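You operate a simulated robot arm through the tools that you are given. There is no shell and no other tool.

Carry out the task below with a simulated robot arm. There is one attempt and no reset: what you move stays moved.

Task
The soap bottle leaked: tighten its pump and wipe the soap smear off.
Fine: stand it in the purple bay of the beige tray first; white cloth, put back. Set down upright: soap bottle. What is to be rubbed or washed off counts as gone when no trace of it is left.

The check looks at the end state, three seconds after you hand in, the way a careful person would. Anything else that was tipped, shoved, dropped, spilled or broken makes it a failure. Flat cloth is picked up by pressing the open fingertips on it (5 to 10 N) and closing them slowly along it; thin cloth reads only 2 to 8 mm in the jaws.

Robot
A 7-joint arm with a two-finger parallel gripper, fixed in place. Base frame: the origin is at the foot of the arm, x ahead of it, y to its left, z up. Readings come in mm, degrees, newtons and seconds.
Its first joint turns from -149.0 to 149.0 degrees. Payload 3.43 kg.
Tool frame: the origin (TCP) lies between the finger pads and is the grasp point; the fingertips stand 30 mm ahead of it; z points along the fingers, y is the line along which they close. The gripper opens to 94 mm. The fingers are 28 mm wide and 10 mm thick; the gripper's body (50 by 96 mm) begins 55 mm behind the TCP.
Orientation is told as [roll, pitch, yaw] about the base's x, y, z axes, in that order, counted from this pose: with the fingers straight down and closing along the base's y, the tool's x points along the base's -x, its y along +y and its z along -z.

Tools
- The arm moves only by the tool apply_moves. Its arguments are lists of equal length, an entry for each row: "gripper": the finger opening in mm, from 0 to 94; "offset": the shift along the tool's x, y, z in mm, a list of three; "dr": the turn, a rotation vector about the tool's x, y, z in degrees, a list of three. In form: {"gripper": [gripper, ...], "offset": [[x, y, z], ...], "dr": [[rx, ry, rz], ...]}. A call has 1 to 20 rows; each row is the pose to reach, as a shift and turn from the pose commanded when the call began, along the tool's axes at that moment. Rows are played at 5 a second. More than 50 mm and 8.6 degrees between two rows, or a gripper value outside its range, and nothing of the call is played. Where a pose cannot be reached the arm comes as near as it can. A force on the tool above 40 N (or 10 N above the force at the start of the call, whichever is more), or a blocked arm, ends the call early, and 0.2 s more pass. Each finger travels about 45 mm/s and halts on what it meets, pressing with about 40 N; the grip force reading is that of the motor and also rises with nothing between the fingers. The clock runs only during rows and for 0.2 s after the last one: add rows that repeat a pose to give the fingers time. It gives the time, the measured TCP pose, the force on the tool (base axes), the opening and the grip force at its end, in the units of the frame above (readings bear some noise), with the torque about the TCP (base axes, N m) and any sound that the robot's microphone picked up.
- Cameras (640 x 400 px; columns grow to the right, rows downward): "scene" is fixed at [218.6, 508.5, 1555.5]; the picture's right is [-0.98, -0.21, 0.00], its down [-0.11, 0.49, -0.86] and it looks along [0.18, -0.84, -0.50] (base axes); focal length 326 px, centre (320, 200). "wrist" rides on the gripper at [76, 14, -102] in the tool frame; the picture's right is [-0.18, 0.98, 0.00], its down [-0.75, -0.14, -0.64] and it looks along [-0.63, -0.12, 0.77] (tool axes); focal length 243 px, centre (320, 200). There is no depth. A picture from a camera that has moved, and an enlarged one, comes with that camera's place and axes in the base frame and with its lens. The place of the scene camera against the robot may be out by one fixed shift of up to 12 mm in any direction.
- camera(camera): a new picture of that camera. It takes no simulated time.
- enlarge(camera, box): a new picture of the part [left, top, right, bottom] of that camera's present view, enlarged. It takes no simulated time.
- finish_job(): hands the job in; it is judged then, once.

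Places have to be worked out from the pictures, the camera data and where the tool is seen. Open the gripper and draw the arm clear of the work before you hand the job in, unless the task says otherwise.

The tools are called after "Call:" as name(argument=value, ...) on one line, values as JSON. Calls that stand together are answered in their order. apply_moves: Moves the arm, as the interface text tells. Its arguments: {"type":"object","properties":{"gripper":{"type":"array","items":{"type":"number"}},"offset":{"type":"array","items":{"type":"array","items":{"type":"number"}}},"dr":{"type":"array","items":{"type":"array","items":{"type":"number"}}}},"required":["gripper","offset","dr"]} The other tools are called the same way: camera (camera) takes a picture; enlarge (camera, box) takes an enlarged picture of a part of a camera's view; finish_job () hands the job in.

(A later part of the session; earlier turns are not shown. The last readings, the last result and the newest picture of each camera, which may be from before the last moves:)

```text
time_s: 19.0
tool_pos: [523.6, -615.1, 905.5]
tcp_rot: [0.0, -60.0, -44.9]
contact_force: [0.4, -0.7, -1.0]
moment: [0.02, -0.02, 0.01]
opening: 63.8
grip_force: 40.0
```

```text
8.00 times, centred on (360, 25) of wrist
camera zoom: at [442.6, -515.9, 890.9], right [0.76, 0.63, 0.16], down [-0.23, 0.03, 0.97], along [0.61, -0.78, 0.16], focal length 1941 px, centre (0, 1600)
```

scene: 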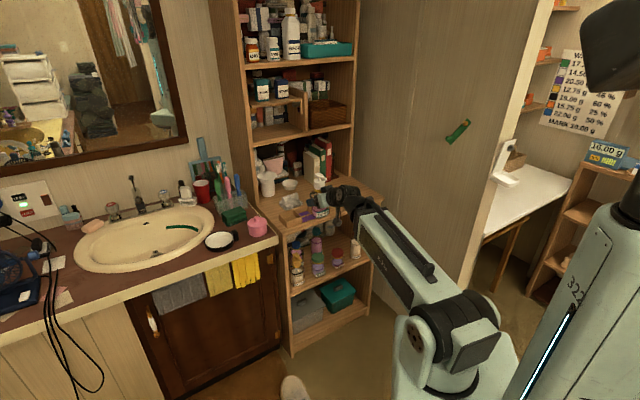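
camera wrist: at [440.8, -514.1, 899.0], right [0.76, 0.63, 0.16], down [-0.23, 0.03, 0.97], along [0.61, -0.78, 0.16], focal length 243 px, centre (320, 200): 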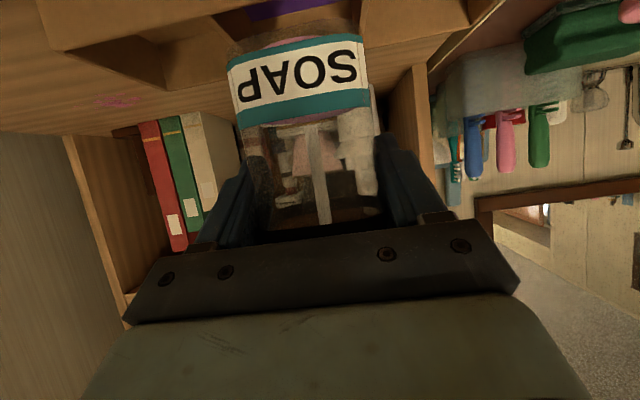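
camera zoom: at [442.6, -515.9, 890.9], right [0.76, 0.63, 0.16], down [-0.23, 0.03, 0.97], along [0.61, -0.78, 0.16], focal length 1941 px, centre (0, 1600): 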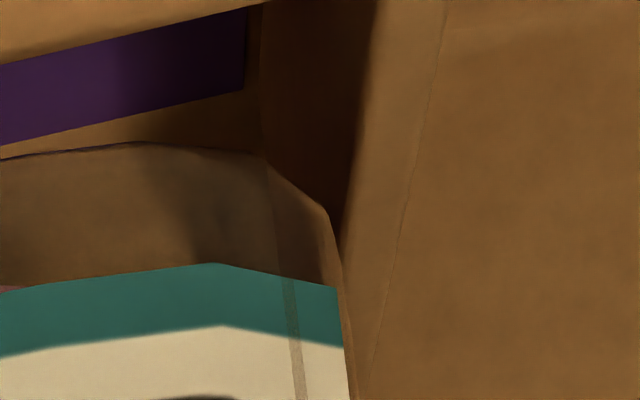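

Comparing at equal heights: sideways the base fits (bottle t -96.6…-36.3, bay about -98…-34), but its front edge still lies ~5 mm in front of the front wall's inner edge. I'll shift 5.5 mm inward and lower 4 mm, leaving ~3 mm gap, then re-check.

Call:
apply_moves(gripper=[50, 50, 50, 50, 50], offset=[[-1.4, 0.3, 2.4], [-2.75, 0.3, 4.76], [-1, 0.3, 5.8], [0.7, 0.3, 6.8], [0.7, 0.3, 6.8]], dr=[[0, 0, 0], [0, 0, 0], [0, 0, 0], [0, 0, 0], [0, 0, 0]])

Call:
enlarge(camera="wrist", box=[190, 0, 390, 100])

Call:
enlarge(camera="scene", box=[294, 196, 324, 218])

Call:
enlarge(camera="wrist", box=[205, 30, 265, 80])

Call:
enlarge(camera="wrist", box=[330, 0, 390, 50])

```text
time_s: 20.2
tool_pos: [527.0, -619.2, 900.0]
tcp_rot: [0.0, -60.0, -45.0]
contact_force: [0.0, -0.6, -2.1]
moment: [0.0, -0.04, 0.0]
opening: 64.0
grip_force: 39.7
```

```text
3.20 times, centred on (290, 50) of wrist
camera zoom: at [446.9, -519.7, 886.8], right [0.76, 0.63, 0.16], down [-0.23, 0.03, 0.97], along [0.61, -0.78, 0.16], focal length 776 px, centre (416, 680)
```

zoom: 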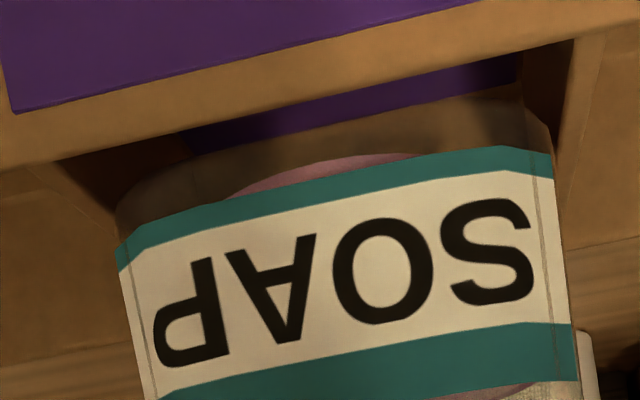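

```text
16.00 times, centred on (309, 207) of scene
camera zoom: at [218.6, 508.5, 1555.5], right [-0.98, -0.21, 0.0], down [-0.11, 0.49, -0.86], along [0.18, -0.84, -0.5], focal length 5217 px, centre (496, 88)
```

zoom: 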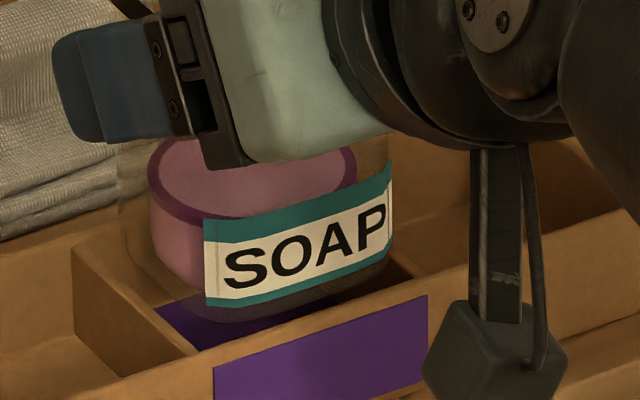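

```text
8.00 times, centred on (235, 55) of wrist
camera zoom: at [446.9, -519.7, 886.8], right [0.76, 0.63, 0.16], down [-0.23, 0.03, 0.97], along [0.61, -0.78, 0.16], focal length 1941 px, centre (1000, 1360)
```

zoom: 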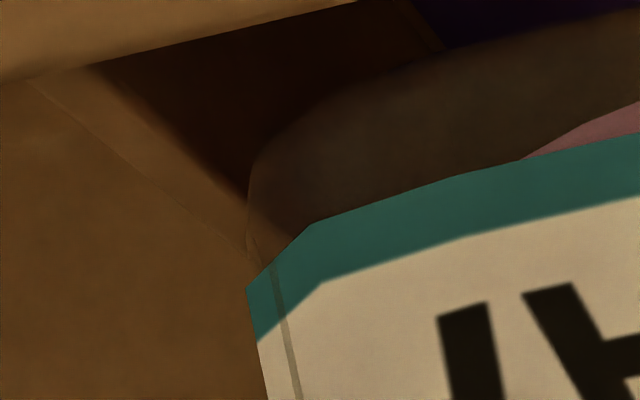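

```text
8.00 times, centred on (360, 25) of wrist
camera zoom: at [446.9, -519.7, 886.8], right [0.76, 0.63, 0.16], down [-0.23, 0.03, 0.97], along [0.61, -0.78, 0.16], focal length 1941 px, centre (0, 1600)
```

zoom: 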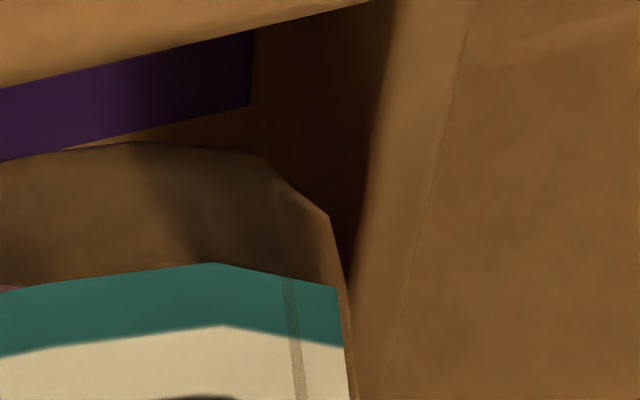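

Sideways clearance is now about 1 mm each side and the front edge is just behind the front wall. I'll back off 1 mm and lower in small steps, watching for contact.

Call:
apply_moves(gripper=[50, 50, 50, 50, 50, 50], offset=[[0.5, 0, -0.9], [1.8, 0, -0.1], [3.1, 0, 0.6], [4.4, 0, 1.4], [5.7, 0, 2.1], [5.7, 0, 2.1]], dr=[[0, 0, 0], [0, 0, 0], [0, 0, 0], [0, 0, 0], [0, 0, 0], [0, 0, 0]])

Call:
enlarge(camera="wrist", box=[190, 0, 390, 100])

Call:
enlarge(camera="scene", box=[294, 196, 324, 218])

```text
time_s: 21.6
tool_pos: [526.5, -619.6, 895.8]
tcp_rot: [-0.1, -60.1, -44.9]
contact_force: [3.8, -2.6, 28.2]
moment: [0.36, 0.33, -0.06]
opening: 64.0
grip_force: 40.2
```

```text
3.20 times, centred on (290, 50) of wrist
camera zoom: at [446.0, -519.3, 881.8], right [0.76, 0.63, 0.16], down [-0.23, 0.03, 0.97], along [0.61, -0.78, 0.17], focal length 776 px, centre (416, 680)
```

zoom: 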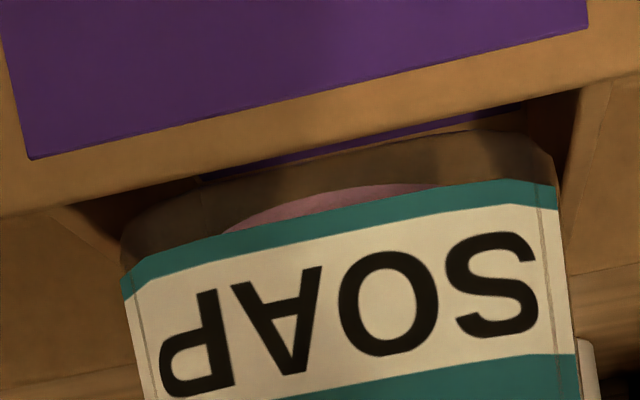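

```text
16.00 times, centred on (309, 207) of scene
camera zoom: at [218.6, 508.5, 1555.5], right [-0.98, -0.21, 0.0], down [-0.11, 0.49, -0.86], along [0.18, -0.84, -0.5], focal length 5217 px, centre (496, 88)
```

zoom: 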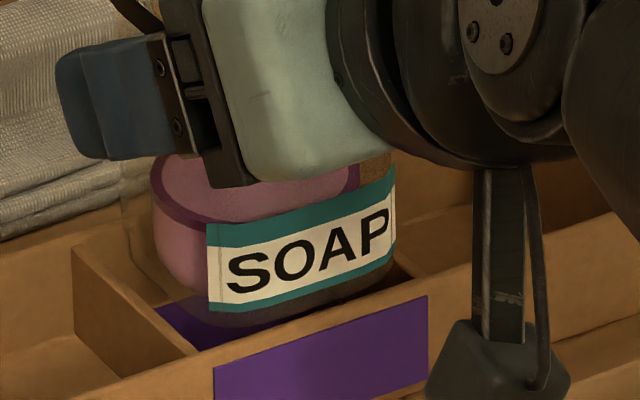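

Contact: about 28 N upward, and the bottle slid ~4 mm up in the grip, so one edge sits on a wall. I'll raise 3 mm to unload and check how the bottle stands.

Call:
apply_moves(gripper=[50, 50, 50], offset=[[-2.6, 0, -1.5], [-5.2, 0, -3], [-5.2, 0, -3]], dr=[[0, 0, 0], [0, 0, 0], [0, 0, 0]])

Call:
camera(camera="wrist")

Call:
enlarge(camera="scene", box=[284, 170, 344, 220])

Call:
enlarge(camera="wrist", box=[205, 0, 365, 90])

```text
time_s: 22.4
tool_pos: [525.9, -618.0, 900.5]
tcp_rot: [0.0, -59.9, -44.9]
contact_force: [0.1, -1.5, -1.1]
moment: [-0.06, 0.0, 0.0]
opening: 64.1
grip_force: 40.2
```

```text
taken
camera wrist: at [445.7, -519.1, 886.6], right [0.76, 0.63, 0.16], down [-0.23, 0.03, 0.97], along [0.61, -0.78, 0.16], focal length 243 px, centre (320, 200)
```

wrist: 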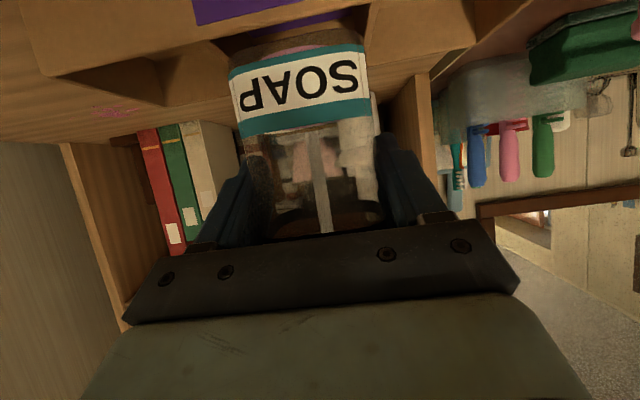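

```text
8.00 times, centred on (314, 195) of scene
camera zoom: at [218.6, 508.5, 1555.5], right [-0.98, -0.21, 0.0], down [-0.11, 0.49, -0.86], along [0.18, -0.84, -0.5], focal length 2608 px, centre (368, 240)
```

zoom: 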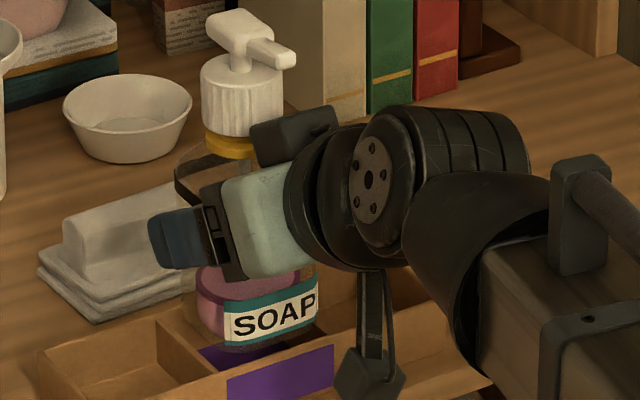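

```text
4.00 times, centred on (285, 45) of wrist
camera zoom: at [445.7, -519.1, 886.6], right [0.76, 0.63, 0.16], down [-0.23, 0.03, 0.97], along [0.61, -0.78, 0.16], focal length 970 px, centre (460, 820)
```

zoom: 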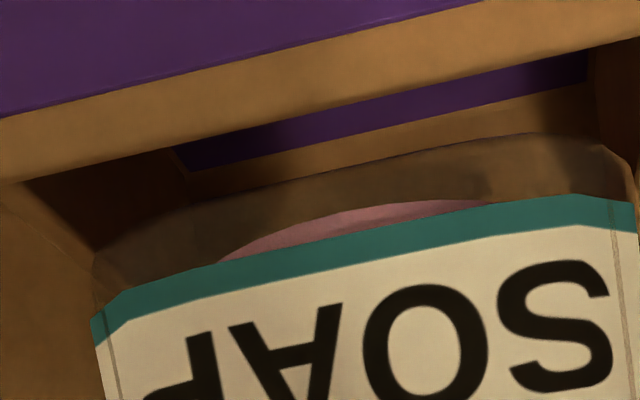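

The moment reading places the contact at the front wall (about 27 mm toward me from the TCP, centred sideways), so I'll shift 2 mm further in and lower 8 mm in small steps.

Call:
apply_moves(gripper=[50, 50, 50, 50, 50, 50, 50], offset=[[-1, 0, 1.7], [1.2, 0, 3], [2.5, 0, 3.7], [3.7, 0, 4.4], [4.8, 0, 5.1], [5.9, 0, 5.7], [5.9, 0, 5.7]], dr=[[0, 0, 0], [0, 0, 0], [0, 0, 0], [0, 0, 0], [0, 0, 0], [0, 0, 0], [0, 0, 0]])

Call:
enlarge(camera="wrist", box=[205, 0, 365, 90])

Call:
enlarge(camera="scene", box=[294, 196, 324, 218])

```text
time_s: 24.0
tool_pos: [528.6, -620.6, 892.5]
tcp_rot: [0.0, -60.0, -44.9]
contact_force: [-0.1, 0.4, -1.3]
moment: [-0.04, 0.03, -0.04]
opening: 63.9
grip_force: 39.9
```

```text
4.00 times, centred on (285, 45) of wrist
camera zoom: at [447.5, -520.7, 878.8], right [0.76, 0.63, 0.16], down [-0.23, 0.03, 0.97], along [0.61, -0.78, 0.16], focal length 970 px, centre (460, 820)
```

zoom: 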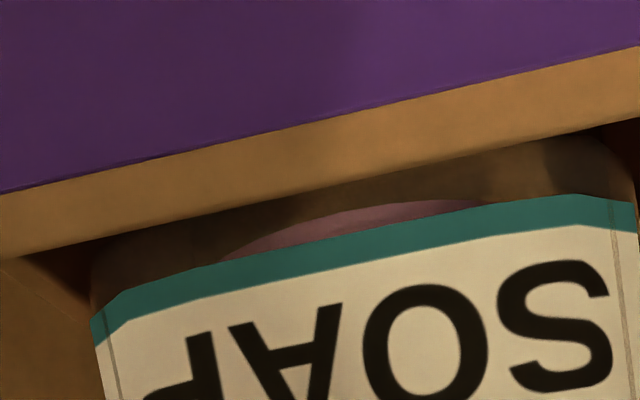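

```text
16.00 times, centred on (309, 207) of scene
camera zoom: at [218.6, 508.5, 1555.5], right [-0.98, -0.21, 0.0], down [-0.11, 0.49, -0.86], along [0.18, -0.84, -0.5], focal length 5217 px, centre (496, 88)
```

zoom: 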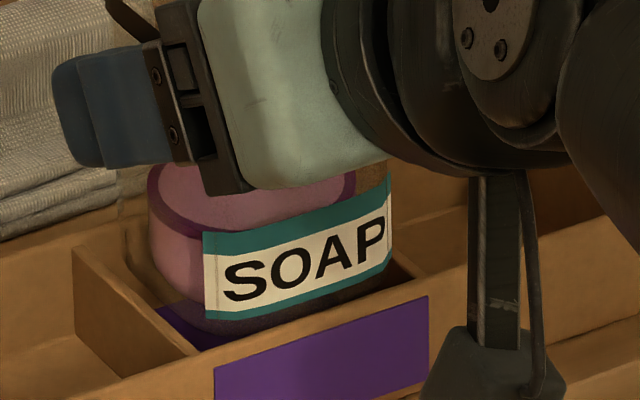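

No contact and the base edge is now below the wall top. I'll continue lowering 10 mm in small steps.

Call:
apply_moves(gripper=[50, 50, 50, 50, 50, 50], offset=[[1.7, 0, 1], [3.5, 0, 2], [5.2, 0, 3], [6.9, 0, 4], [8.7, 0, 5], [8.7, 0, 5]], dr=[[0, 0, 0], [0, 0, 0], [0, 0, 0], [0, 0, 0], [0, 0, 0], [0, 0, 0]])

Call:
enlarge(camera="wrist", box=[205, 0, 365, 90])

Call:
enlarge(camera="scene", box=[284, 186, 334, 220])

```text
time_s: 25.4
tool_pos: [527.9, -620.0, 883.9]
tcp_rot: [-0.1, -60.0, -45.0]
contact_force: [0.9, -0.3, -1.9]
moment: [-0.03, -0.03, 0.03]
opening: 63.9
grip_force: 40.3
```

```text
4.00 times, centred on (285, 45) of wrist
camera zoom: at [447.3, -520.6, 869.1], right [0.76, 0.63, 0.16], down [-0.23, 0.03, 0.97], along [0.61, -0.78, 0.16], focal length 970 px, centre (460, 820)
```

zoom: 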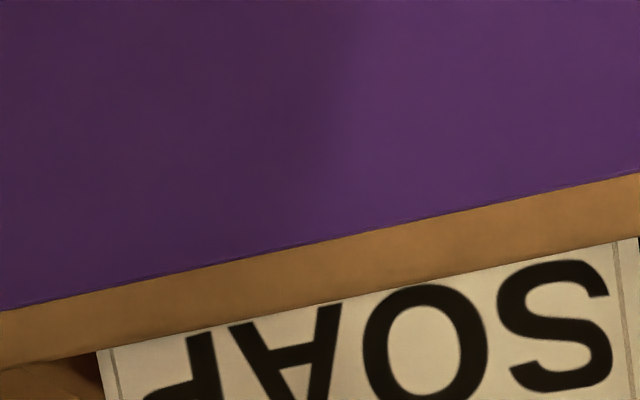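

```text
11.76 times, centred on (309, 203) of scene
camera zoom: at [218.6, 508.5, 1555.5], right [-0.98, -0.21, 0.0], down [-0.11, 0.49, -0.86], along [0.18, -0.84, -0.5], focal length 3836 px, centre (449, 165)
```

zoom: 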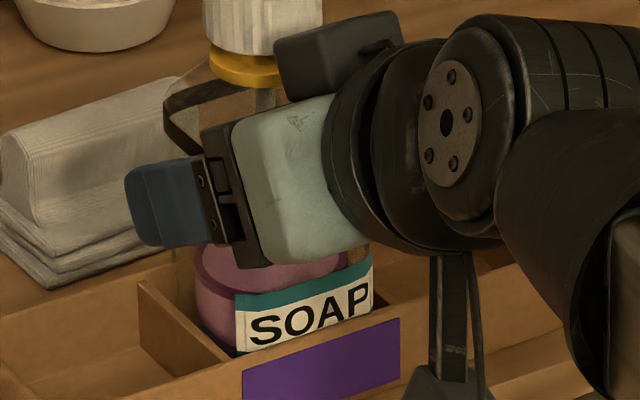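

Sliding in cleanly. Lowering another 14 mm toward the bay floor.

Call:
apply_moves(gripper=[50, 50, 50, 50, 50, 50, 50, 50], offset=[[1.7, 0, 1], [3.5, 0, 2], [5.2, 0, 3], [6.9, 0, 4], [8.7, 0, 5], [10.4, 0, 6], [12.1, 0, 7], [12.1, 0, 7]], dr=[[0, 0, 0], [0, 0, 0], [0, 0, 0], [0, 0, 0], [0, 0, 0], [0, 0, 0], [0, 0, 0], [0, 0, 0]])

Call:
enlarge(camera="scene", box=[284, 186, 334, 220])

```text
time_s: 27.2
tool_pos: [527.3, -619.3, 867.8]
tcp_rot: [-0.1, -60.0, -45.0]
contact_force: [-0.8, 0.4, -1.3]
moment: [-0.03, -0.01, -0.01]
opening: 63.6
grip_force: 39.8
```

```text
11.76 times, centred on (309, 203) of scene
camera zoom: at [218.6, 508.5, 1555.5], right [-0.98, -0.21, 0.0], down [-0.11, 0.49, -0.86], along [0.18, -0.84, -0.5], focal length 3836 px, centre (449, 165)
```

zoom: 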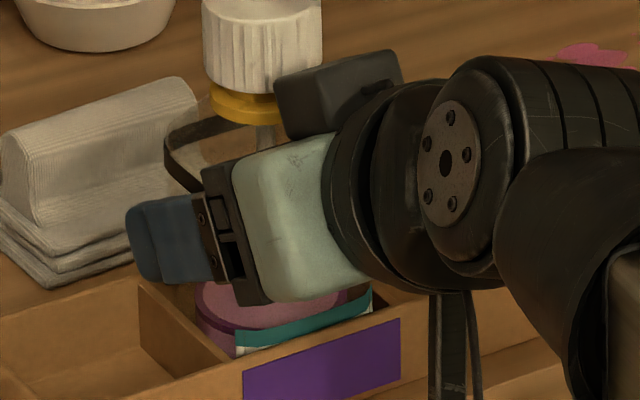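

Still free, a couple of mm above the floor by my estimate. I'll lower 1 mm at a time until contact is felt.

Call:
apply_moves(gripper=[50, 50, 50], offset=[[0.9, 0, 0.5], [1.7, 0, 1], [1.7, 0, 1]], dr=[[0, 0, 0], [0, 0, 0], [0, 0, 0]])

Call:
apply_moves(gripper=[50, 50], offset=[[0.9, 0, 0.5], [0.9, 0, 0.5]], dr=[[0, 0, 0], [0, 0, 0]])

```text
time_s: 28.0
tool_pos: [527.1, -619.6, 867.4]
tcp_rot: [0.0, -60.1, -44.8]
contact_force: [0.5, 0.0, 0.9]
moment: [-0.08, -0.09, 0.0]
opening: 64.0
grip_force: 39.9
```

```text
time_s: 28.6
tool_pos: [529.1, -620.0, 865.8]
tcp_rot: [-0.1, -60.2, -44.9]
contact_force: [0.3, 0.3, 10.3]
moment: [-0.24, -0.27, 0.03]
opening: 64.2
grip_force: 39.8
```

The bottle touches the bay floor (10 N). I'll open the fingers slowly.

Call:
apply_moves(gripper=[63, 65, 67, 70, 76, 84, 94, 94], offset=[[0, 0, 0], [0, 0, 0], [0, 0, 0], [0, 0, 0], [0, 0, 0], [0, 0, 0], [0, 0, 0], [0, 0, 0]], dr=[[0, 0, 0], [0, 0, 0], [0, 0, 0], [0, 0, 0], [0, 0, 0], [0, 0, 0], [0, 0, 0], [0, 0, 0]])

Call:
camera(camera="wrist")

Call:
enlarge(camera="scene", box=[284, 170, 334, 220])

```text
time_s: 30.4
tool_pos: [528.0, -620.3, 865.6]
tcp_rot: [0.0, -60.0, -45.0]
contact_force: [-0.2, 0.2, 0.1]
moment: [0.04, -0.02, 0.02]
opening: 94.1
grip_force: 0.0
```

```text
taken
camera wrist: at [447.5, -520.3, 851.8], right [0.76, 0.63, 0.16], down [-0.23, 0.03, 0.97], along [0.61, -0.78, 0.16], focal length 243 px, centre (320, 200)
```

wrist: 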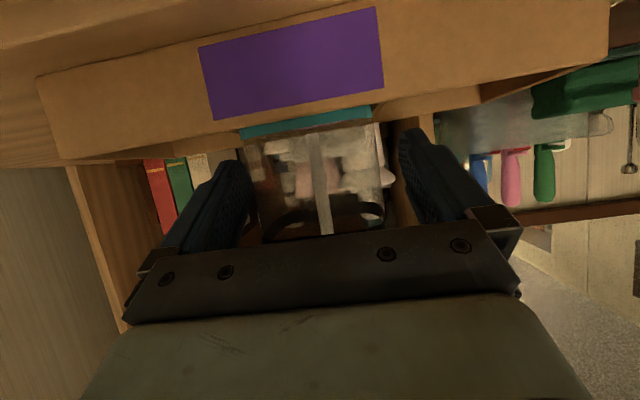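

```text
8.00 times, centred on (309, 195) of scene
camera zoom: at [218.6, 508.5, 1555.5], right [-0.98, -0.21, 0.0], down [-0.11, 0.49, -0.86], along [0.18, -0.84, -0.5], focal length 2608 px, centre (408, 240)
```

zoom: 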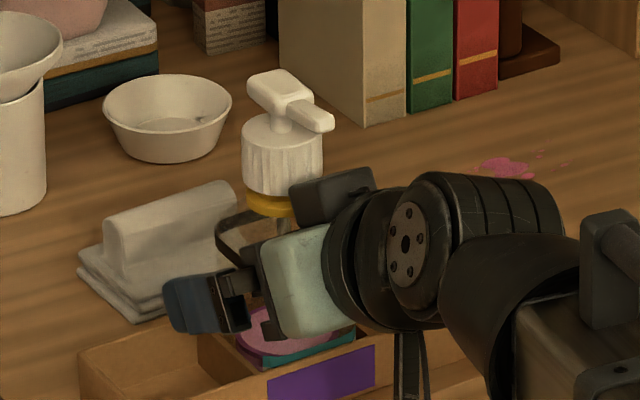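

The bottle stands in the bay, upright. I'll retreat the open fingers 95 mm straight back, then rise.

Call:
apply_moves(gripper=[94, 94, 94, 94, 94, 94, 94, 94, 94, 94], offset=[[8, 0, -14], [16, 0, -27], [24, 0, -41], [32, 0, -55], [40, 0, -69], [47.5, 0, -82.3], [21.5, 0, -97], [-4, 0, -112], [-30, 0, -127], [-30, 0, -127]], dr=[[0, 0, 0], [0, 0, 0], [0, 0, 0], [0, 0, 0], [0, 0, 0], [0, 0, 0], [0, 0, 0], [0, 0, 0], [0, 0, 0], [0, 0, 0]])

Call:
camera(camera="wrist")

Call:
enlarge(camera="scene", box=[284, 165, 344, 225])

```text
time_s: 32.6
tool_pos: [460.2, -552.3, 955.4]
tcp_rot: [0.0, -59.9, -44.9]
contact_force: [-0.1, -0.9, 0.0]
moment: [0.0, 0.0, 0.01]
opening: 94.0
grip_force: 0.0
```

```text
taken
camera wrist: at [379.9, -453.5, 942.2], right [0.76, 0.63, 0.16], down [-0.23, 0.03, 0.97], along [0.61, -0.78, 0.16], focal length 243 px, centre (320, 200)
```

wrist: 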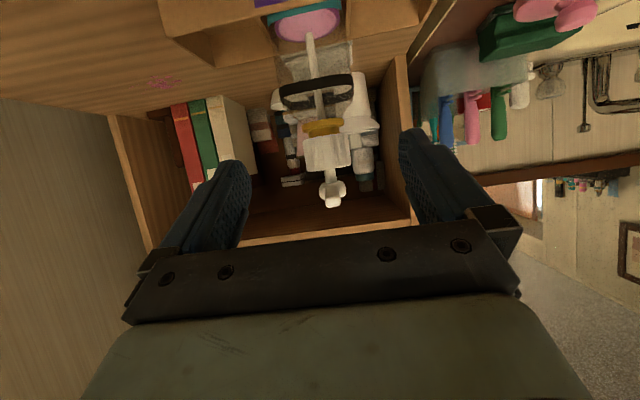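

```text
6.67 times, centred on (314, 195) of scene
camera zoom: at [218.6, 508.5, 1555.5], right [-0.98, -0.21, 0.0], down [-0.11, 0.49, -0.86], along [0.18, -0.84, -0.5], focal length 2174 px, centre (360, 233)
```

zoom: 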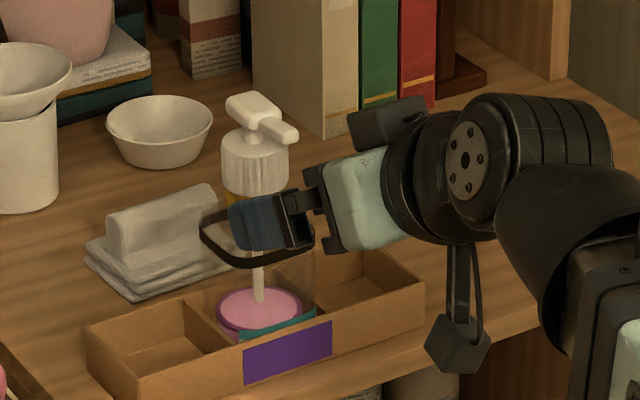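

The bottle is in the purple bay. Next I bring the hand vertical and above, to locate the cap precisely for the tightening grip.

Call:
apply_moves(gripper=[94, 94, 94, 94, 94, 94, 94, 94, 94], offset=[[-25, 4, -14], [-45, 7, -24], [-65, 11, -32], [-80, 15, -34], [-90, 19, -34], [-97, 23, -32], [-102, 26, -30], [-105, 30, -28], [-105, 30, -28]], dr=[[0, 7.5, 0], [0, 15, 0], [0, 22.5, 0], [0, 30, 0], [0, 37.5, 0], [0, 45, 0], [0, 52.5, 0], [0, 60, 0], [0, 60, 0]])

Call:
camera(camera="wrist")

Call:
enlarge(camera="wrist", box=[250, 70, 410, 230])

Call:
enlarge(camera="scene", box=[284, 165, 344, 225])

```text
time_s: 34.6
tool_pos: [503.0, -551.4, 1058.9]
tcp_rot: [0.0, 0.1, -45.0]
contact_force: [0.7, -0.7, 1.3]
moment: [0.0, 0.02, -0.01]
opening: 93.9
grip_force: 0.1
```

```text
taken
camera wrist: at [457.4, -488.1, 1163.2], right [0.83, 0.57, 0.0], down [0.43, -0.63, 0.64], along [0.36, -0.53, -0.77], focal length 243 px, centre (320, 200)
```

wrist: 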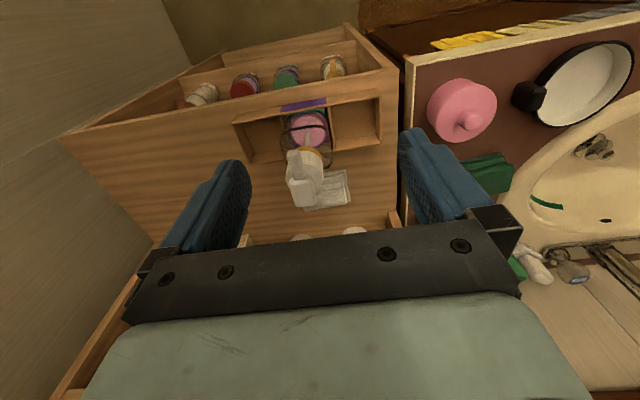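

```text
2.50 times, centred on (330, 150) of wrist
camera zoom: at [457.4, -488.1, 1163.2], right [0.83, 0.57, 0.0], down [0.43, -0.63, 0.64], along [0.36, -0.53, -0.77], focal length 606 px, centre (295, 325)
```

zoom: 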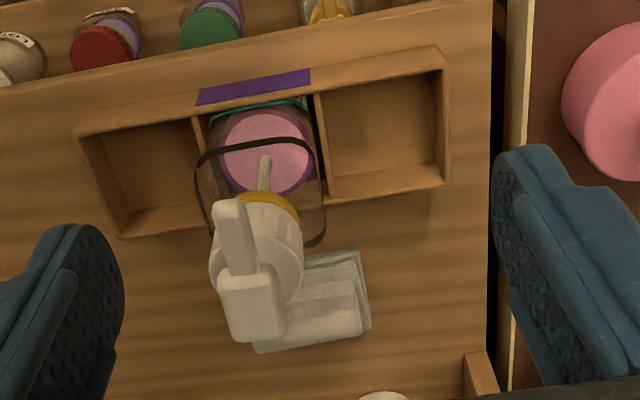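

```text
6.67 times, centred on (314, 195) of scene
camera zoom: at [218.6, 508.5, 1555.5], right [-0.98, -0.21, 0.0], down [-0.11, 0.49, -0.86], along [0.18, -0.84, -0.5], focal length 2174 px, centre (360, 233)
```

zoom: 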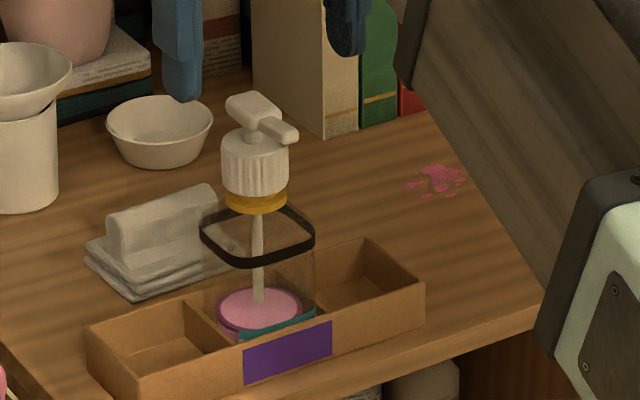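

From this view the pump axis is at about (530, -626), cap at z≈921–952, pump top ≈970, nozzle still pointing toward me. I'll go above it with the yaw turned to -15° (so there's room to turn clockwise).

Call:
apply_moves(gripper=[94, 94, 94, 94, 94, 94], offset=[[-15, -7, 5], [-30, -14, 12], [-45, -21, 20], [-60, -28, 30], [-72, -33.4, 39], [-72, -33.4, 39]], dr=[[0, 0, -6], [0, 0, -12], [0, 0, -18], [0, 0, -24], [0, 0, -30], [0, 0, -30]])

Call:
camera(camera="wrist")

Call:
enlarge(camera="wrist", box=[240, 100, 420, 250])

Call:
enlarge(camera="scene", box=[284, 155, 344, 215])

```text
time_s: 36.0
tool_pos: [529.5, -627.1, 1021.4]
tcp_rot: [0.0, 0.0, -14.9]
contact_force: [0.7, -0.2, -0.2]
moment: [0.0, 0.02, -0.04]
opening: 93.8
grip_force: 0.1
```

```text
taken
camera wrist: at [458.3, -593.9, 1124.5], right [0.43, 0.9, 0.0], down [0.69, -0.33, 0.64], along [0.58, -0.28, -0.77], focal length 243 px, centre (320, 200)
```

wrist: 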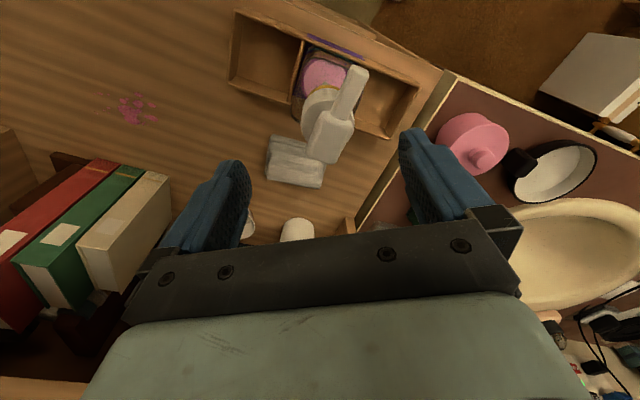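

```text
2.67 times, centred on (330, 175) of wrist
camera zoom: at [458.3, -593.9, 1124.5], right [0.43, 0.9, 0.0], down [0.69, -0.33, 0.64], along [0.58, -0.28, -0.77], focal length 647 px, centre (293, 267)
```

zoom: 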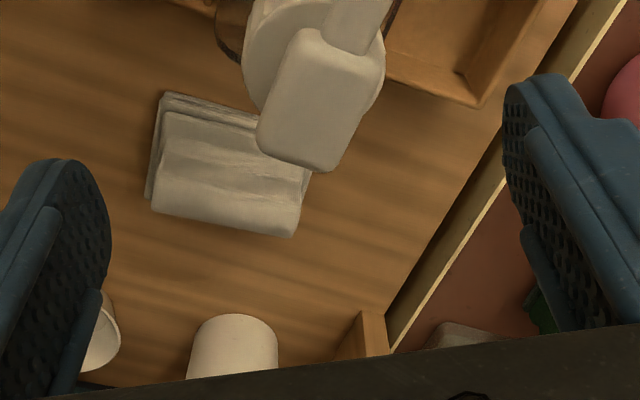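

```text
6.67 times, centred on (314, 185) of scene
camera zoom: at [218.6, 508.5, 1555.5], right [-0.98, -0.21, 0.0], down [-0.11, 0.49, -0.86], along [0.18, -0.84, -0.5], focal length 2174 px, centre (360, 300)
```

zoom: 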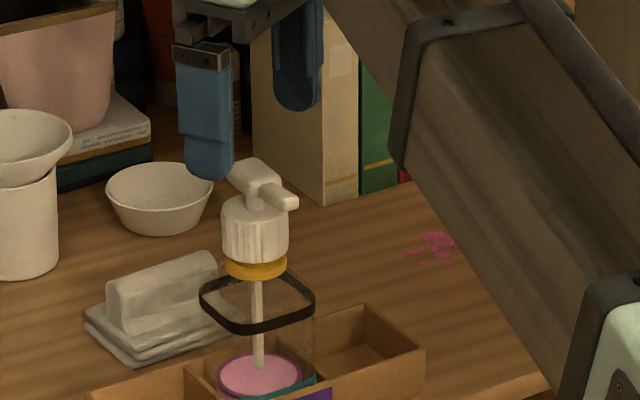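

The cap centre seems to be about (528, -624). I'll centre on that and lower around the cap with fingers wide open.

Call:
apply_moves(gripper=[94, 94, 94, 94, 94, 94], offset=[[2.1, 2.1, 10], [2.1, 2.1, 25], [2.1, 2.1, 40], [2.1, 2.1, 55], [2.1, 2.1, 71], [2.1, 2.1, 71]], dr=[[0, 0, 0], [0, 0, 0], [0, 0, 0], [0, 0, 0], [0, 0, 0], [0, 0, 0]])

Call:
camera(camera="wrist")

Call:
enlarge(camera="scene", box=[284, 155, 344, 215])

```text
time_s: 37.4
tool_pos: [528.8, -621.6, 950.7]
tcp_rot: [0.0, 0.0, -15.1]
contact_force: [-0.1, -0.4, 0.2]
moment: [0.03, -0.01, -0.04]
opening: 94.0
grip_force: 0.2
```

```text
taken
camera wrist: at [456.7, -590.7, 1053.4], right [0.43, 0.9, 0.0], down [0.69, -0.33, 0.64], along [0.58, -0.28, -0.77], focal length 243 px, centre (320, 200)
```

wrist: 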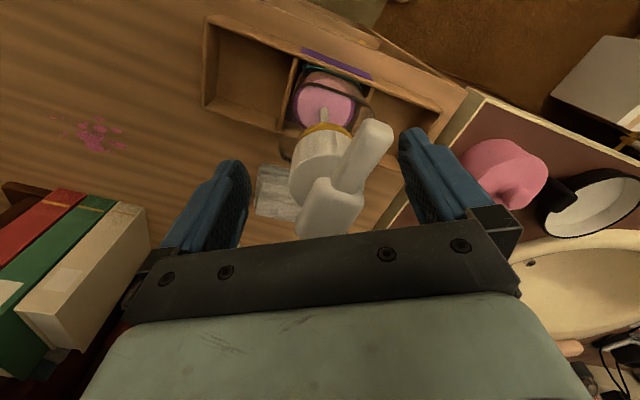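

```text
6.67 times, centred on (314, 185) of scene
camera zoom: at [218.6, 508.5, 1555.5], right [-0.98, -0.21, 0.0], down [-0.11, 0.49, -0.86], along [0.18, -0.84, -0.5], focal length 2174 px, centre (360, 300)
```

zoom: 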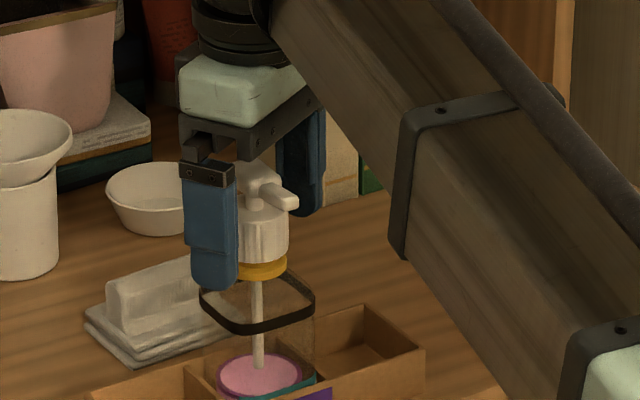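

The fingers straddle the cap with the nozzle clear. I'll enlarge to check centring before closing.

Call:
enlarge(camera="wrist", box=[220, 90, 440, 250])

Call:
enlarge(camera="scene", box=[295, 165, 325, 190])

```text
2.50 times, centred on (330, 170) of wrist
camera zoom: at [456.7, -590.7, 1053.4], right [0.43, 0.9, 0.0], down [0.69, -0.33, 0.64], along [0.58, -0.28, -0.77], focal length 606 px, centre (295, 275)
```

zoom: 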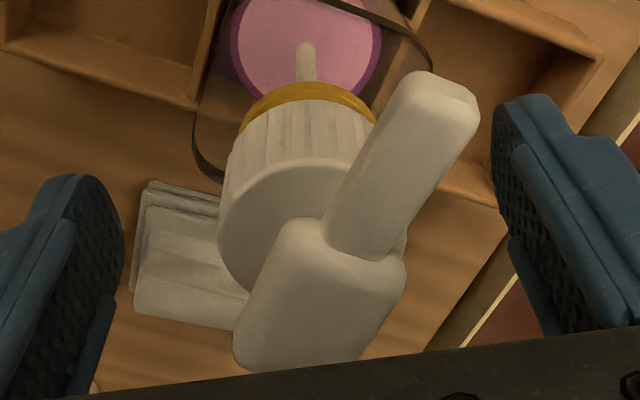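

```text
16.00 times, centred on (310, 178) of scene
camera zoom: at [218.6, 508.5, 1555.5], right [-0.98, -0.21, 0.0], down [-0.11, 0.49, -0.86], along [0.18, -0.84, -0.5], focal length 5217 px, centre (480, 560)
```

zoom: 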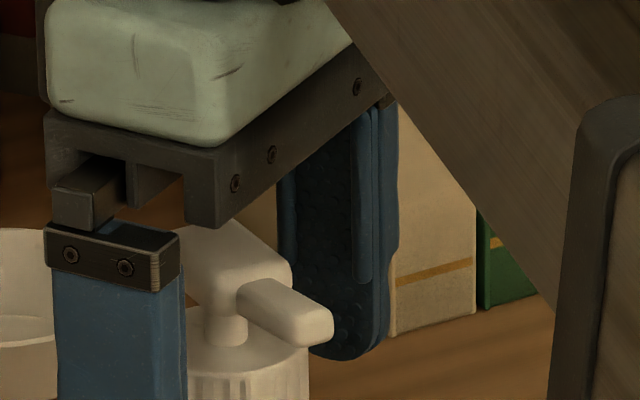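

Closing-direction centring is within 1 mm; the cap is ~2.5–3.5 mm toward the robot (tool +x). I'll shift 2.5 mm and close slowly on the cap.

Call:
apply_moves(gripper=[90, 80, 70, 62, 54, 48, 44, 42, 40, 38, 36, 36], offset=[[2.5, 0.5, 0], [2.5, 0.5, 0], [2.5, 0.5, 0], [2.5, 0.5, 0], [2.5, 0.5, 0], [2.5, 0.5, 0], [2.5, 0.5, 0], [2.5, 0.5, 0], [2.5, 0.5, 0], [2.5, 0.5, 0], [2.5, 0.5, 0], [2.5, 0.5, 0]], dr=[[0, 0, 0], [0, 0, 0], [0, 0, 0], [0, 0, 0], [0, 0, 0], [0, 0, 0], [0, 0, 0], [0, 0, 0], [0, 0, 0], [0, 0, 0], [0, 0, 0], [0, 0, 0]])

Call:
enlarge(camera="wrist", box=[220, 60, 440, 250])

Call:
enlarge(camera="scene", box=[284, 155, 344, 215])

```text
time_s: 40.0
tool_pos: [526.5, -621.1, 949.5]
tcp_rot: [0.0, 0.0, -15.0]
contact_force: [1.5, 2.4, -0.7]
moment: [0.22, -0.06, 0.03]
opening: 38.4
grip_force: 40.0
```

```text
2.11 times, centred on (330, 155) of wrist
camera zoom: at [454.7, -589.5, 1053.5], right [0.43, 0.9, 0.0], down [0.69, -0.33, 0.64], along [0.58, -0.28, -0.77], focal length 511 px, centre (299, 295)
```

zoom: 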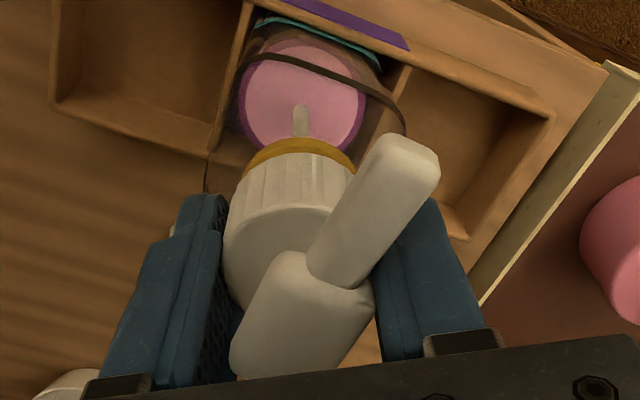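

```text
6.67 times, centred on (314, 185) of scene
camera zoom: at [218.6, 508.5, 1555.5], right [-0.98, -0.21, 0.0], down [-0.11, 0.49, -0.86], along [0.18, -0.84, -0.5], focal length 2174 px, centre (360, 300)
```

zoom: 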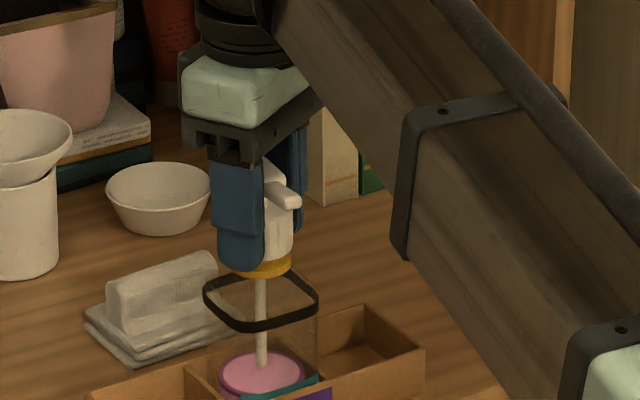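

Cap held at 38.4 mm with little side force. I'll turn clockwise (from above) 24° and watch the torque.

Call:
apply_moves(gripper=[36, 36, 36, 36, 36, 36, 36], offset=[[0, 0, 0], [0, 0, 0], [0, 0, 0], [0, 0, 0], [0, 0, 0], [0, 0, 0], [0, 0, 0]], dr=[[0, 0, 4], [0, 0, 8], [0, 0, 12], [0, 0, 16], [0, 0, 20], [0, 0, 24], [0, 0, 24]])

Call:
enlarge(camera="scene", box=[284, 160, 344, 225])

Call:
enlarge(camera="wrist", box=[220, 60, 440, 250])

```text
time_s: 41.6
tool_pos: [524.8, -622.0, 949.4]
tcp_rot: [-0.1, 0.0, -39.1]
contact_force: [0.5, 0.5, -0.4]
moment: [0.06, -0.06, -0.02]
opening: 38.2
grip_force: 40.4
```

```text
6.15 times, centred on (314, 192) of scene
camera zoom: at [218.6, 508.5, 1555.5], right [-0.98, -0.21, 0.0], down [-0.11, 0.49, -0.86], along [0.18, -0.84, -0.5], focal length 2006 px, centre (357, 246)
```

zoom: 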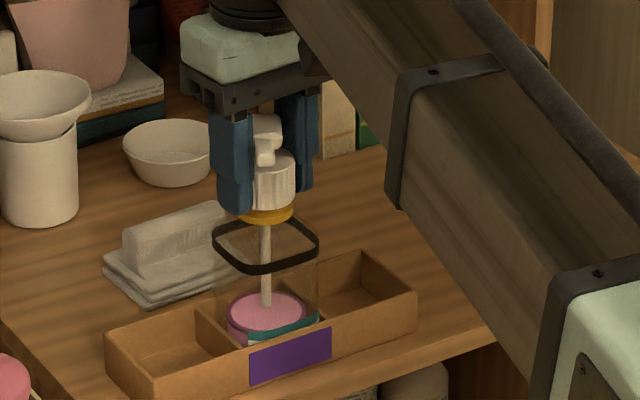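

```text
2.11 times, centred on (330, 155) of wrist
camera zoom: at [474.6, -563.5, 1053.5], right [0.76, 0.65, 0.0], down [0.5, -0.58, 0.64], along [0.42, -0.49, -0.77], focal length 511 px, centre (299, 295)
```

zoom: 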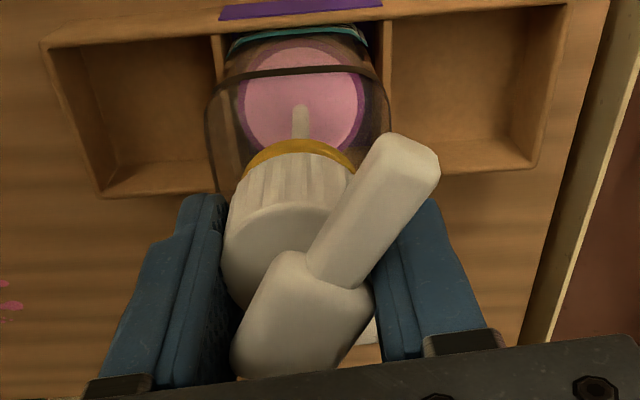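

The pump turns with the hand, body stays put, torque is still near zero. Continuing clockwise by another 64°.

Call:
apply_moves(gripper=[36, 36, 36, 36, 36, 36, 36, 36, 36, 36, 36], offset=[[0, 0, 0], [0, 0, 0], [0, 0, 0], [0, 0, 0], [0, 0, 0], [0, 0, 0], [0, 0, 0], [0, 0, 0], [0, 0, 0], [0, 0, 0], [0, 0, 0]], dr=[[0, 0, 6.4], [0, 0, 12.8], [0, 0, 19.2], [0, 0, 25.6], [0, 0, 32], [0, 0, 38.4], [0, 0, 44.8], [0, 0, 51.2], [0, 0, 57.6], [0, 0, 64], [0, 0, 64]])

Call:
enlarge(camera="scene", box=[284, 160, 344, 225])

```text
time_s: 44.0
tool_pos: [527.5, -622.3, 950.9]
tcp_rot: [0.0, 0.0, -103.2]
contact_force: [-0.2, -0.2, 0.4]
moment: [0.08, 0.03, 0.03]
opening: 38.3
grip_force: 39.5
```

```text
6.15 times, centred on (314, 192) of scene
camera zoom: at [218.6, 508.5, 1555.5], right [-0.98, -0.21, 0.0], down [-0.11, 0.49, -0.86], along [0.18, -0.84, -0.5], focal length 2006 px, centre (357, 246)
```

zoom: 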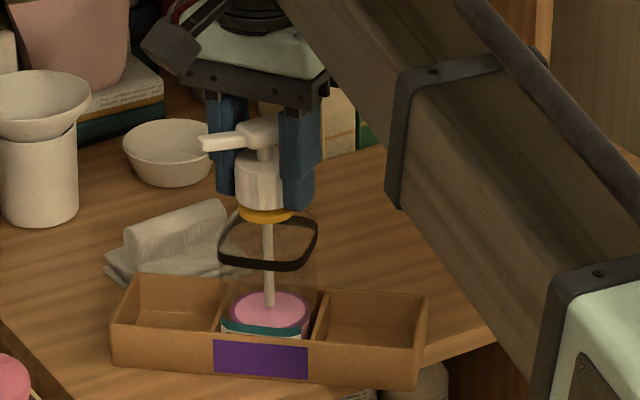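

The tray has turned along with the bottle – the thread's friction exceeded the tray's grip on the shelf. I'll stop and inspect the pump, collar and tray orientation.

Call:
camera(camera="wrist")

Call:
enlarge(camera="wrist", box=[220, 40, 440, 250])

Call:
enlarge(camera="scene", box=[295, 175, 330, 225])

```text
taken
camera wrist: at [556.0, -551.8, 1053.7], right [0.92, -0.4, 0.0], down [-0.31, -0.7, 0.64], along [-0.26, -0.59, -0.77], focal length 243 px, centre (320, 200)
```

wrist: 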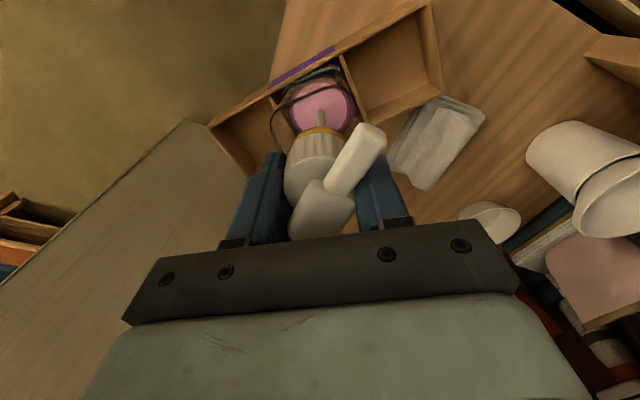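

```text
1.90 times, centred on (330, 145) of wrist
camera zoom: at [556.0, -551.8, 1053.7], right [0.92, -0.4, 0.0], down [-0.31, -0.7, 0.64], along [-0.26, -0.59, -0.77], focal length 462 px, centre (301, 305)
```

zoom: 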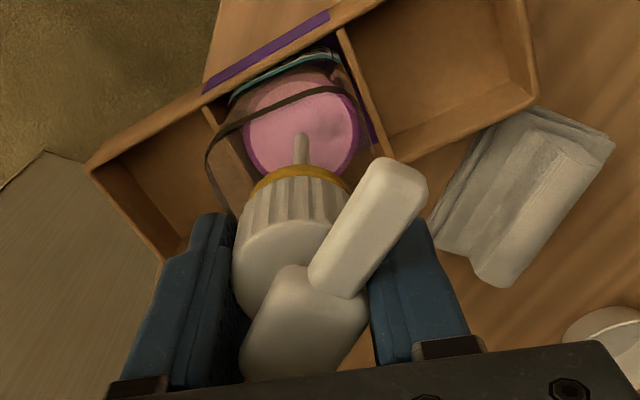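

```text
8.00 times, centred on (312, 200) of scene
camera zoom: at [218.6, 508.5, 1555.5], right [-0.98, -0.21, 0.0], down [-0.11, 0.49, -0.86], along [0.18, -0.84, -0.5], focal length 2608 px, centre (380, 200)
```

zoom: 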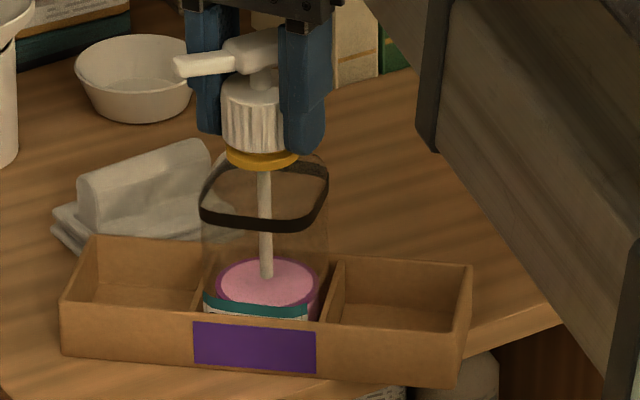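

The tray turned roughly 27° while the pump turned 88°, so the pump turned about 60° in its thread and may have reached its stop. I'll press down lightly to load the tray's friction and test with a small clockwise turn, reading the torque.

Call:
apply_moves(gripper=[36, 36, 36], offset=[[0, 0, 0.7], [0, 0, 1.4], [0, 0, 1.4]], dr=[[0, 0, 0], [0, 0, 0], [0, 0, 0]])

```text
time_s: 44.8
tool_pos: [526.1, -622.2, 948.2]
tcp_rot: [0.1, 0.1, -103.1]
contact_force: [-0.5, 0.4, -0.9]
moment: [0.01, 0.05, 0.03]
opening: 38.4
grip_force: 39.7
```

No load yet; pressing a bit further.

Call:
apply_moves(gripper=[36, 36, 36], offset=[[0, 0, 0.8], [0, 0, 1.5], [0, 0, 1.5]], dr=[[0, 0, 0], [0, 0, 0], [0, 0, 0]])

Call:
enlarge(camera="scene", box=[295, 175, 330, 225])

```text
time_s: 45.6
tool_pos: [524.4, -622.5, 947.5]
tcp_rot: [0.0, 0.0, -103.0]
contact_force: [-0.7, -0.3, 11.5]
moment: [0.31, -0.06, 0.03]
opening: 38.4
grip_force: 40.1
```

```text
8.00 times, centred on (312, 200) of scene
camera zoom: at [218.6, 508.5, 1555.5], right [-0.98, -0.21, 0.0], down [-0.11, 0.49, -0.86], along [0.18, -0.84, -0.5], focal length 2608 px, centre (380, 200)
```

zoom: 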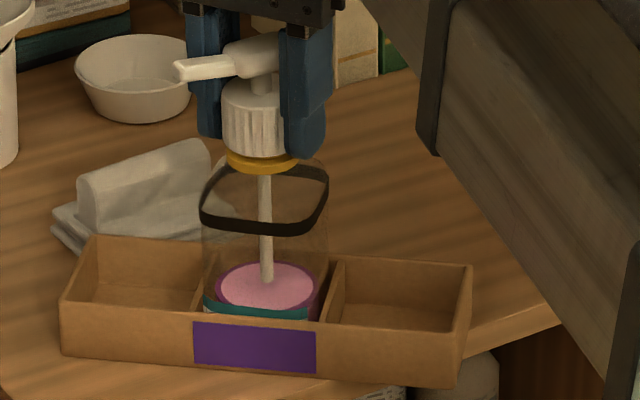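

Now pressing with 11.5 N (the bottle had lifted slightly as the thread advanced and is seated again). I'll turn 8° clockwise under this load.

Call:
apply_moves(gripper=[36, 36, 36, 36, 36], offset=[[0, 0, 0], [0, 0, 0], [0, 0, 0], [0, 0, 0], [0, 0, 0]], dr=[[0, 0, 2], [0, 0, 4], [0, 0, 6], [0, 0, 8], [0, 0, 8]])

Call:
enlarge(camera="scene", box=[295, 175, 330, 225])

```text
time_s: 46.8
tool_pos: [525.7, -621.6, 947.4]
tcp_rot: [0.1, -0.1, -111.0]
contact_force: [-0.7, -2.2, 16.5]
moment: [0.24, -0.18, 0.37]
opening: 38.2
grip_force: 39.6
```

```text
8.00 times, centred on (312, 200) of scene
camera zoom: at [218.6, 508.5, 1555.5], right [-0.98, -0.21, 0.0], down [-0.11, 0.49, -0.86], along [0.18, -0.84, -0.5], focal length 2608 px, centre (380, 200)
```

zoom: 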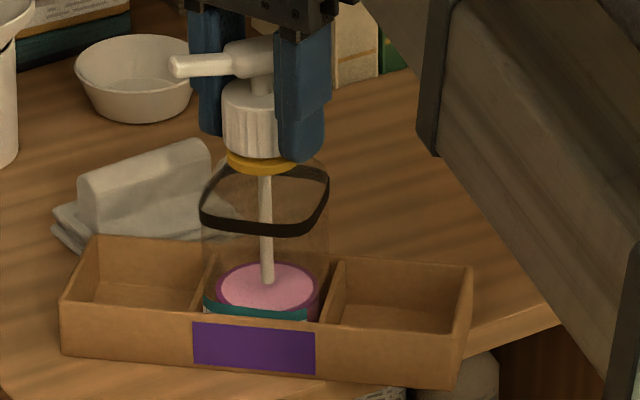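

Torque rose to 0.37 N·m while the tray stayed still. I'll turn another 6° under load to see if it keeps rising (tight) or levels (friction).

Call:
apply_moves(gripper=[36, 36, 36, 36], offset=[[0, 0, 0], [0, 0, 0], [0, 0, 0], [0, 0, 0]], dr=[[0, 0, 2], [0, 0, 4], [0, 0, 6], [0, 0, 6]])

Call:
enlarge(camera="scene", box=[295, 175, 330, 225])

Call:
camera(camera="wrist")

```text
time_s: 47.8
tool_pos: [525.9, -622.7, 947.3]
tcp_rot: [-0.1, -0.1, -117.1]
contact_force: [-2.0, -0.3, 17.5]
moment: [0.25, -0.14, 0.45]
opening: 38.3
grip_force: 39.3
```

```text
8.00 times, centred on (312, 200) of scene
camera zoom: at [218.6, 508.5, 1555.5], right [-0.98, -0.21, 0.0], down [-0.11, 0.49, -0.86], along [0.18, -0.84, -0.5], focal length 2608 px, centre (380, 200)
```

zoom: 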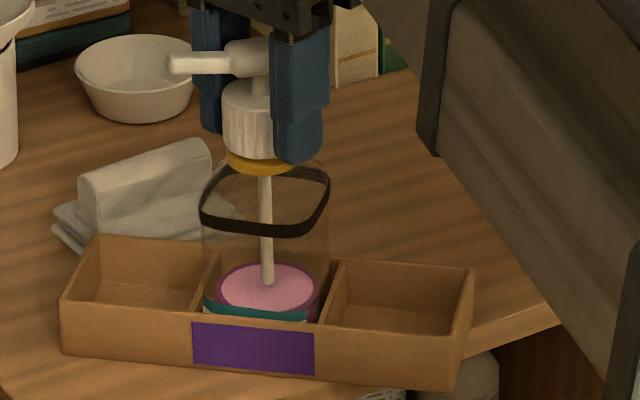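

```text
taken
camera wrist: at [571.8, -561.0, 1051.2], right [0.79, -0.61, 0.0], down [-0.47, -0.61, 0.64], along [-0.39, -0.51, -0.77], focal length 243 px, centre (320, 200)
```

wrist: 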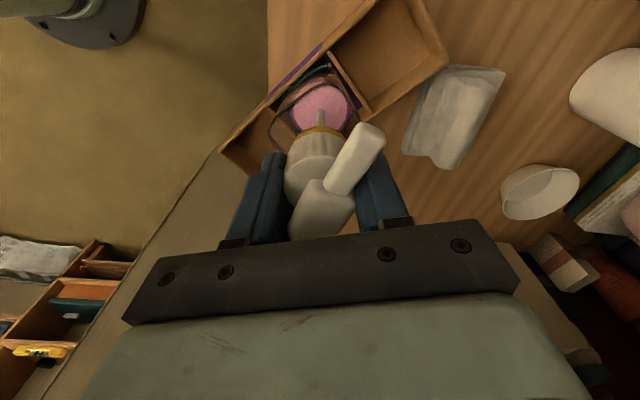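

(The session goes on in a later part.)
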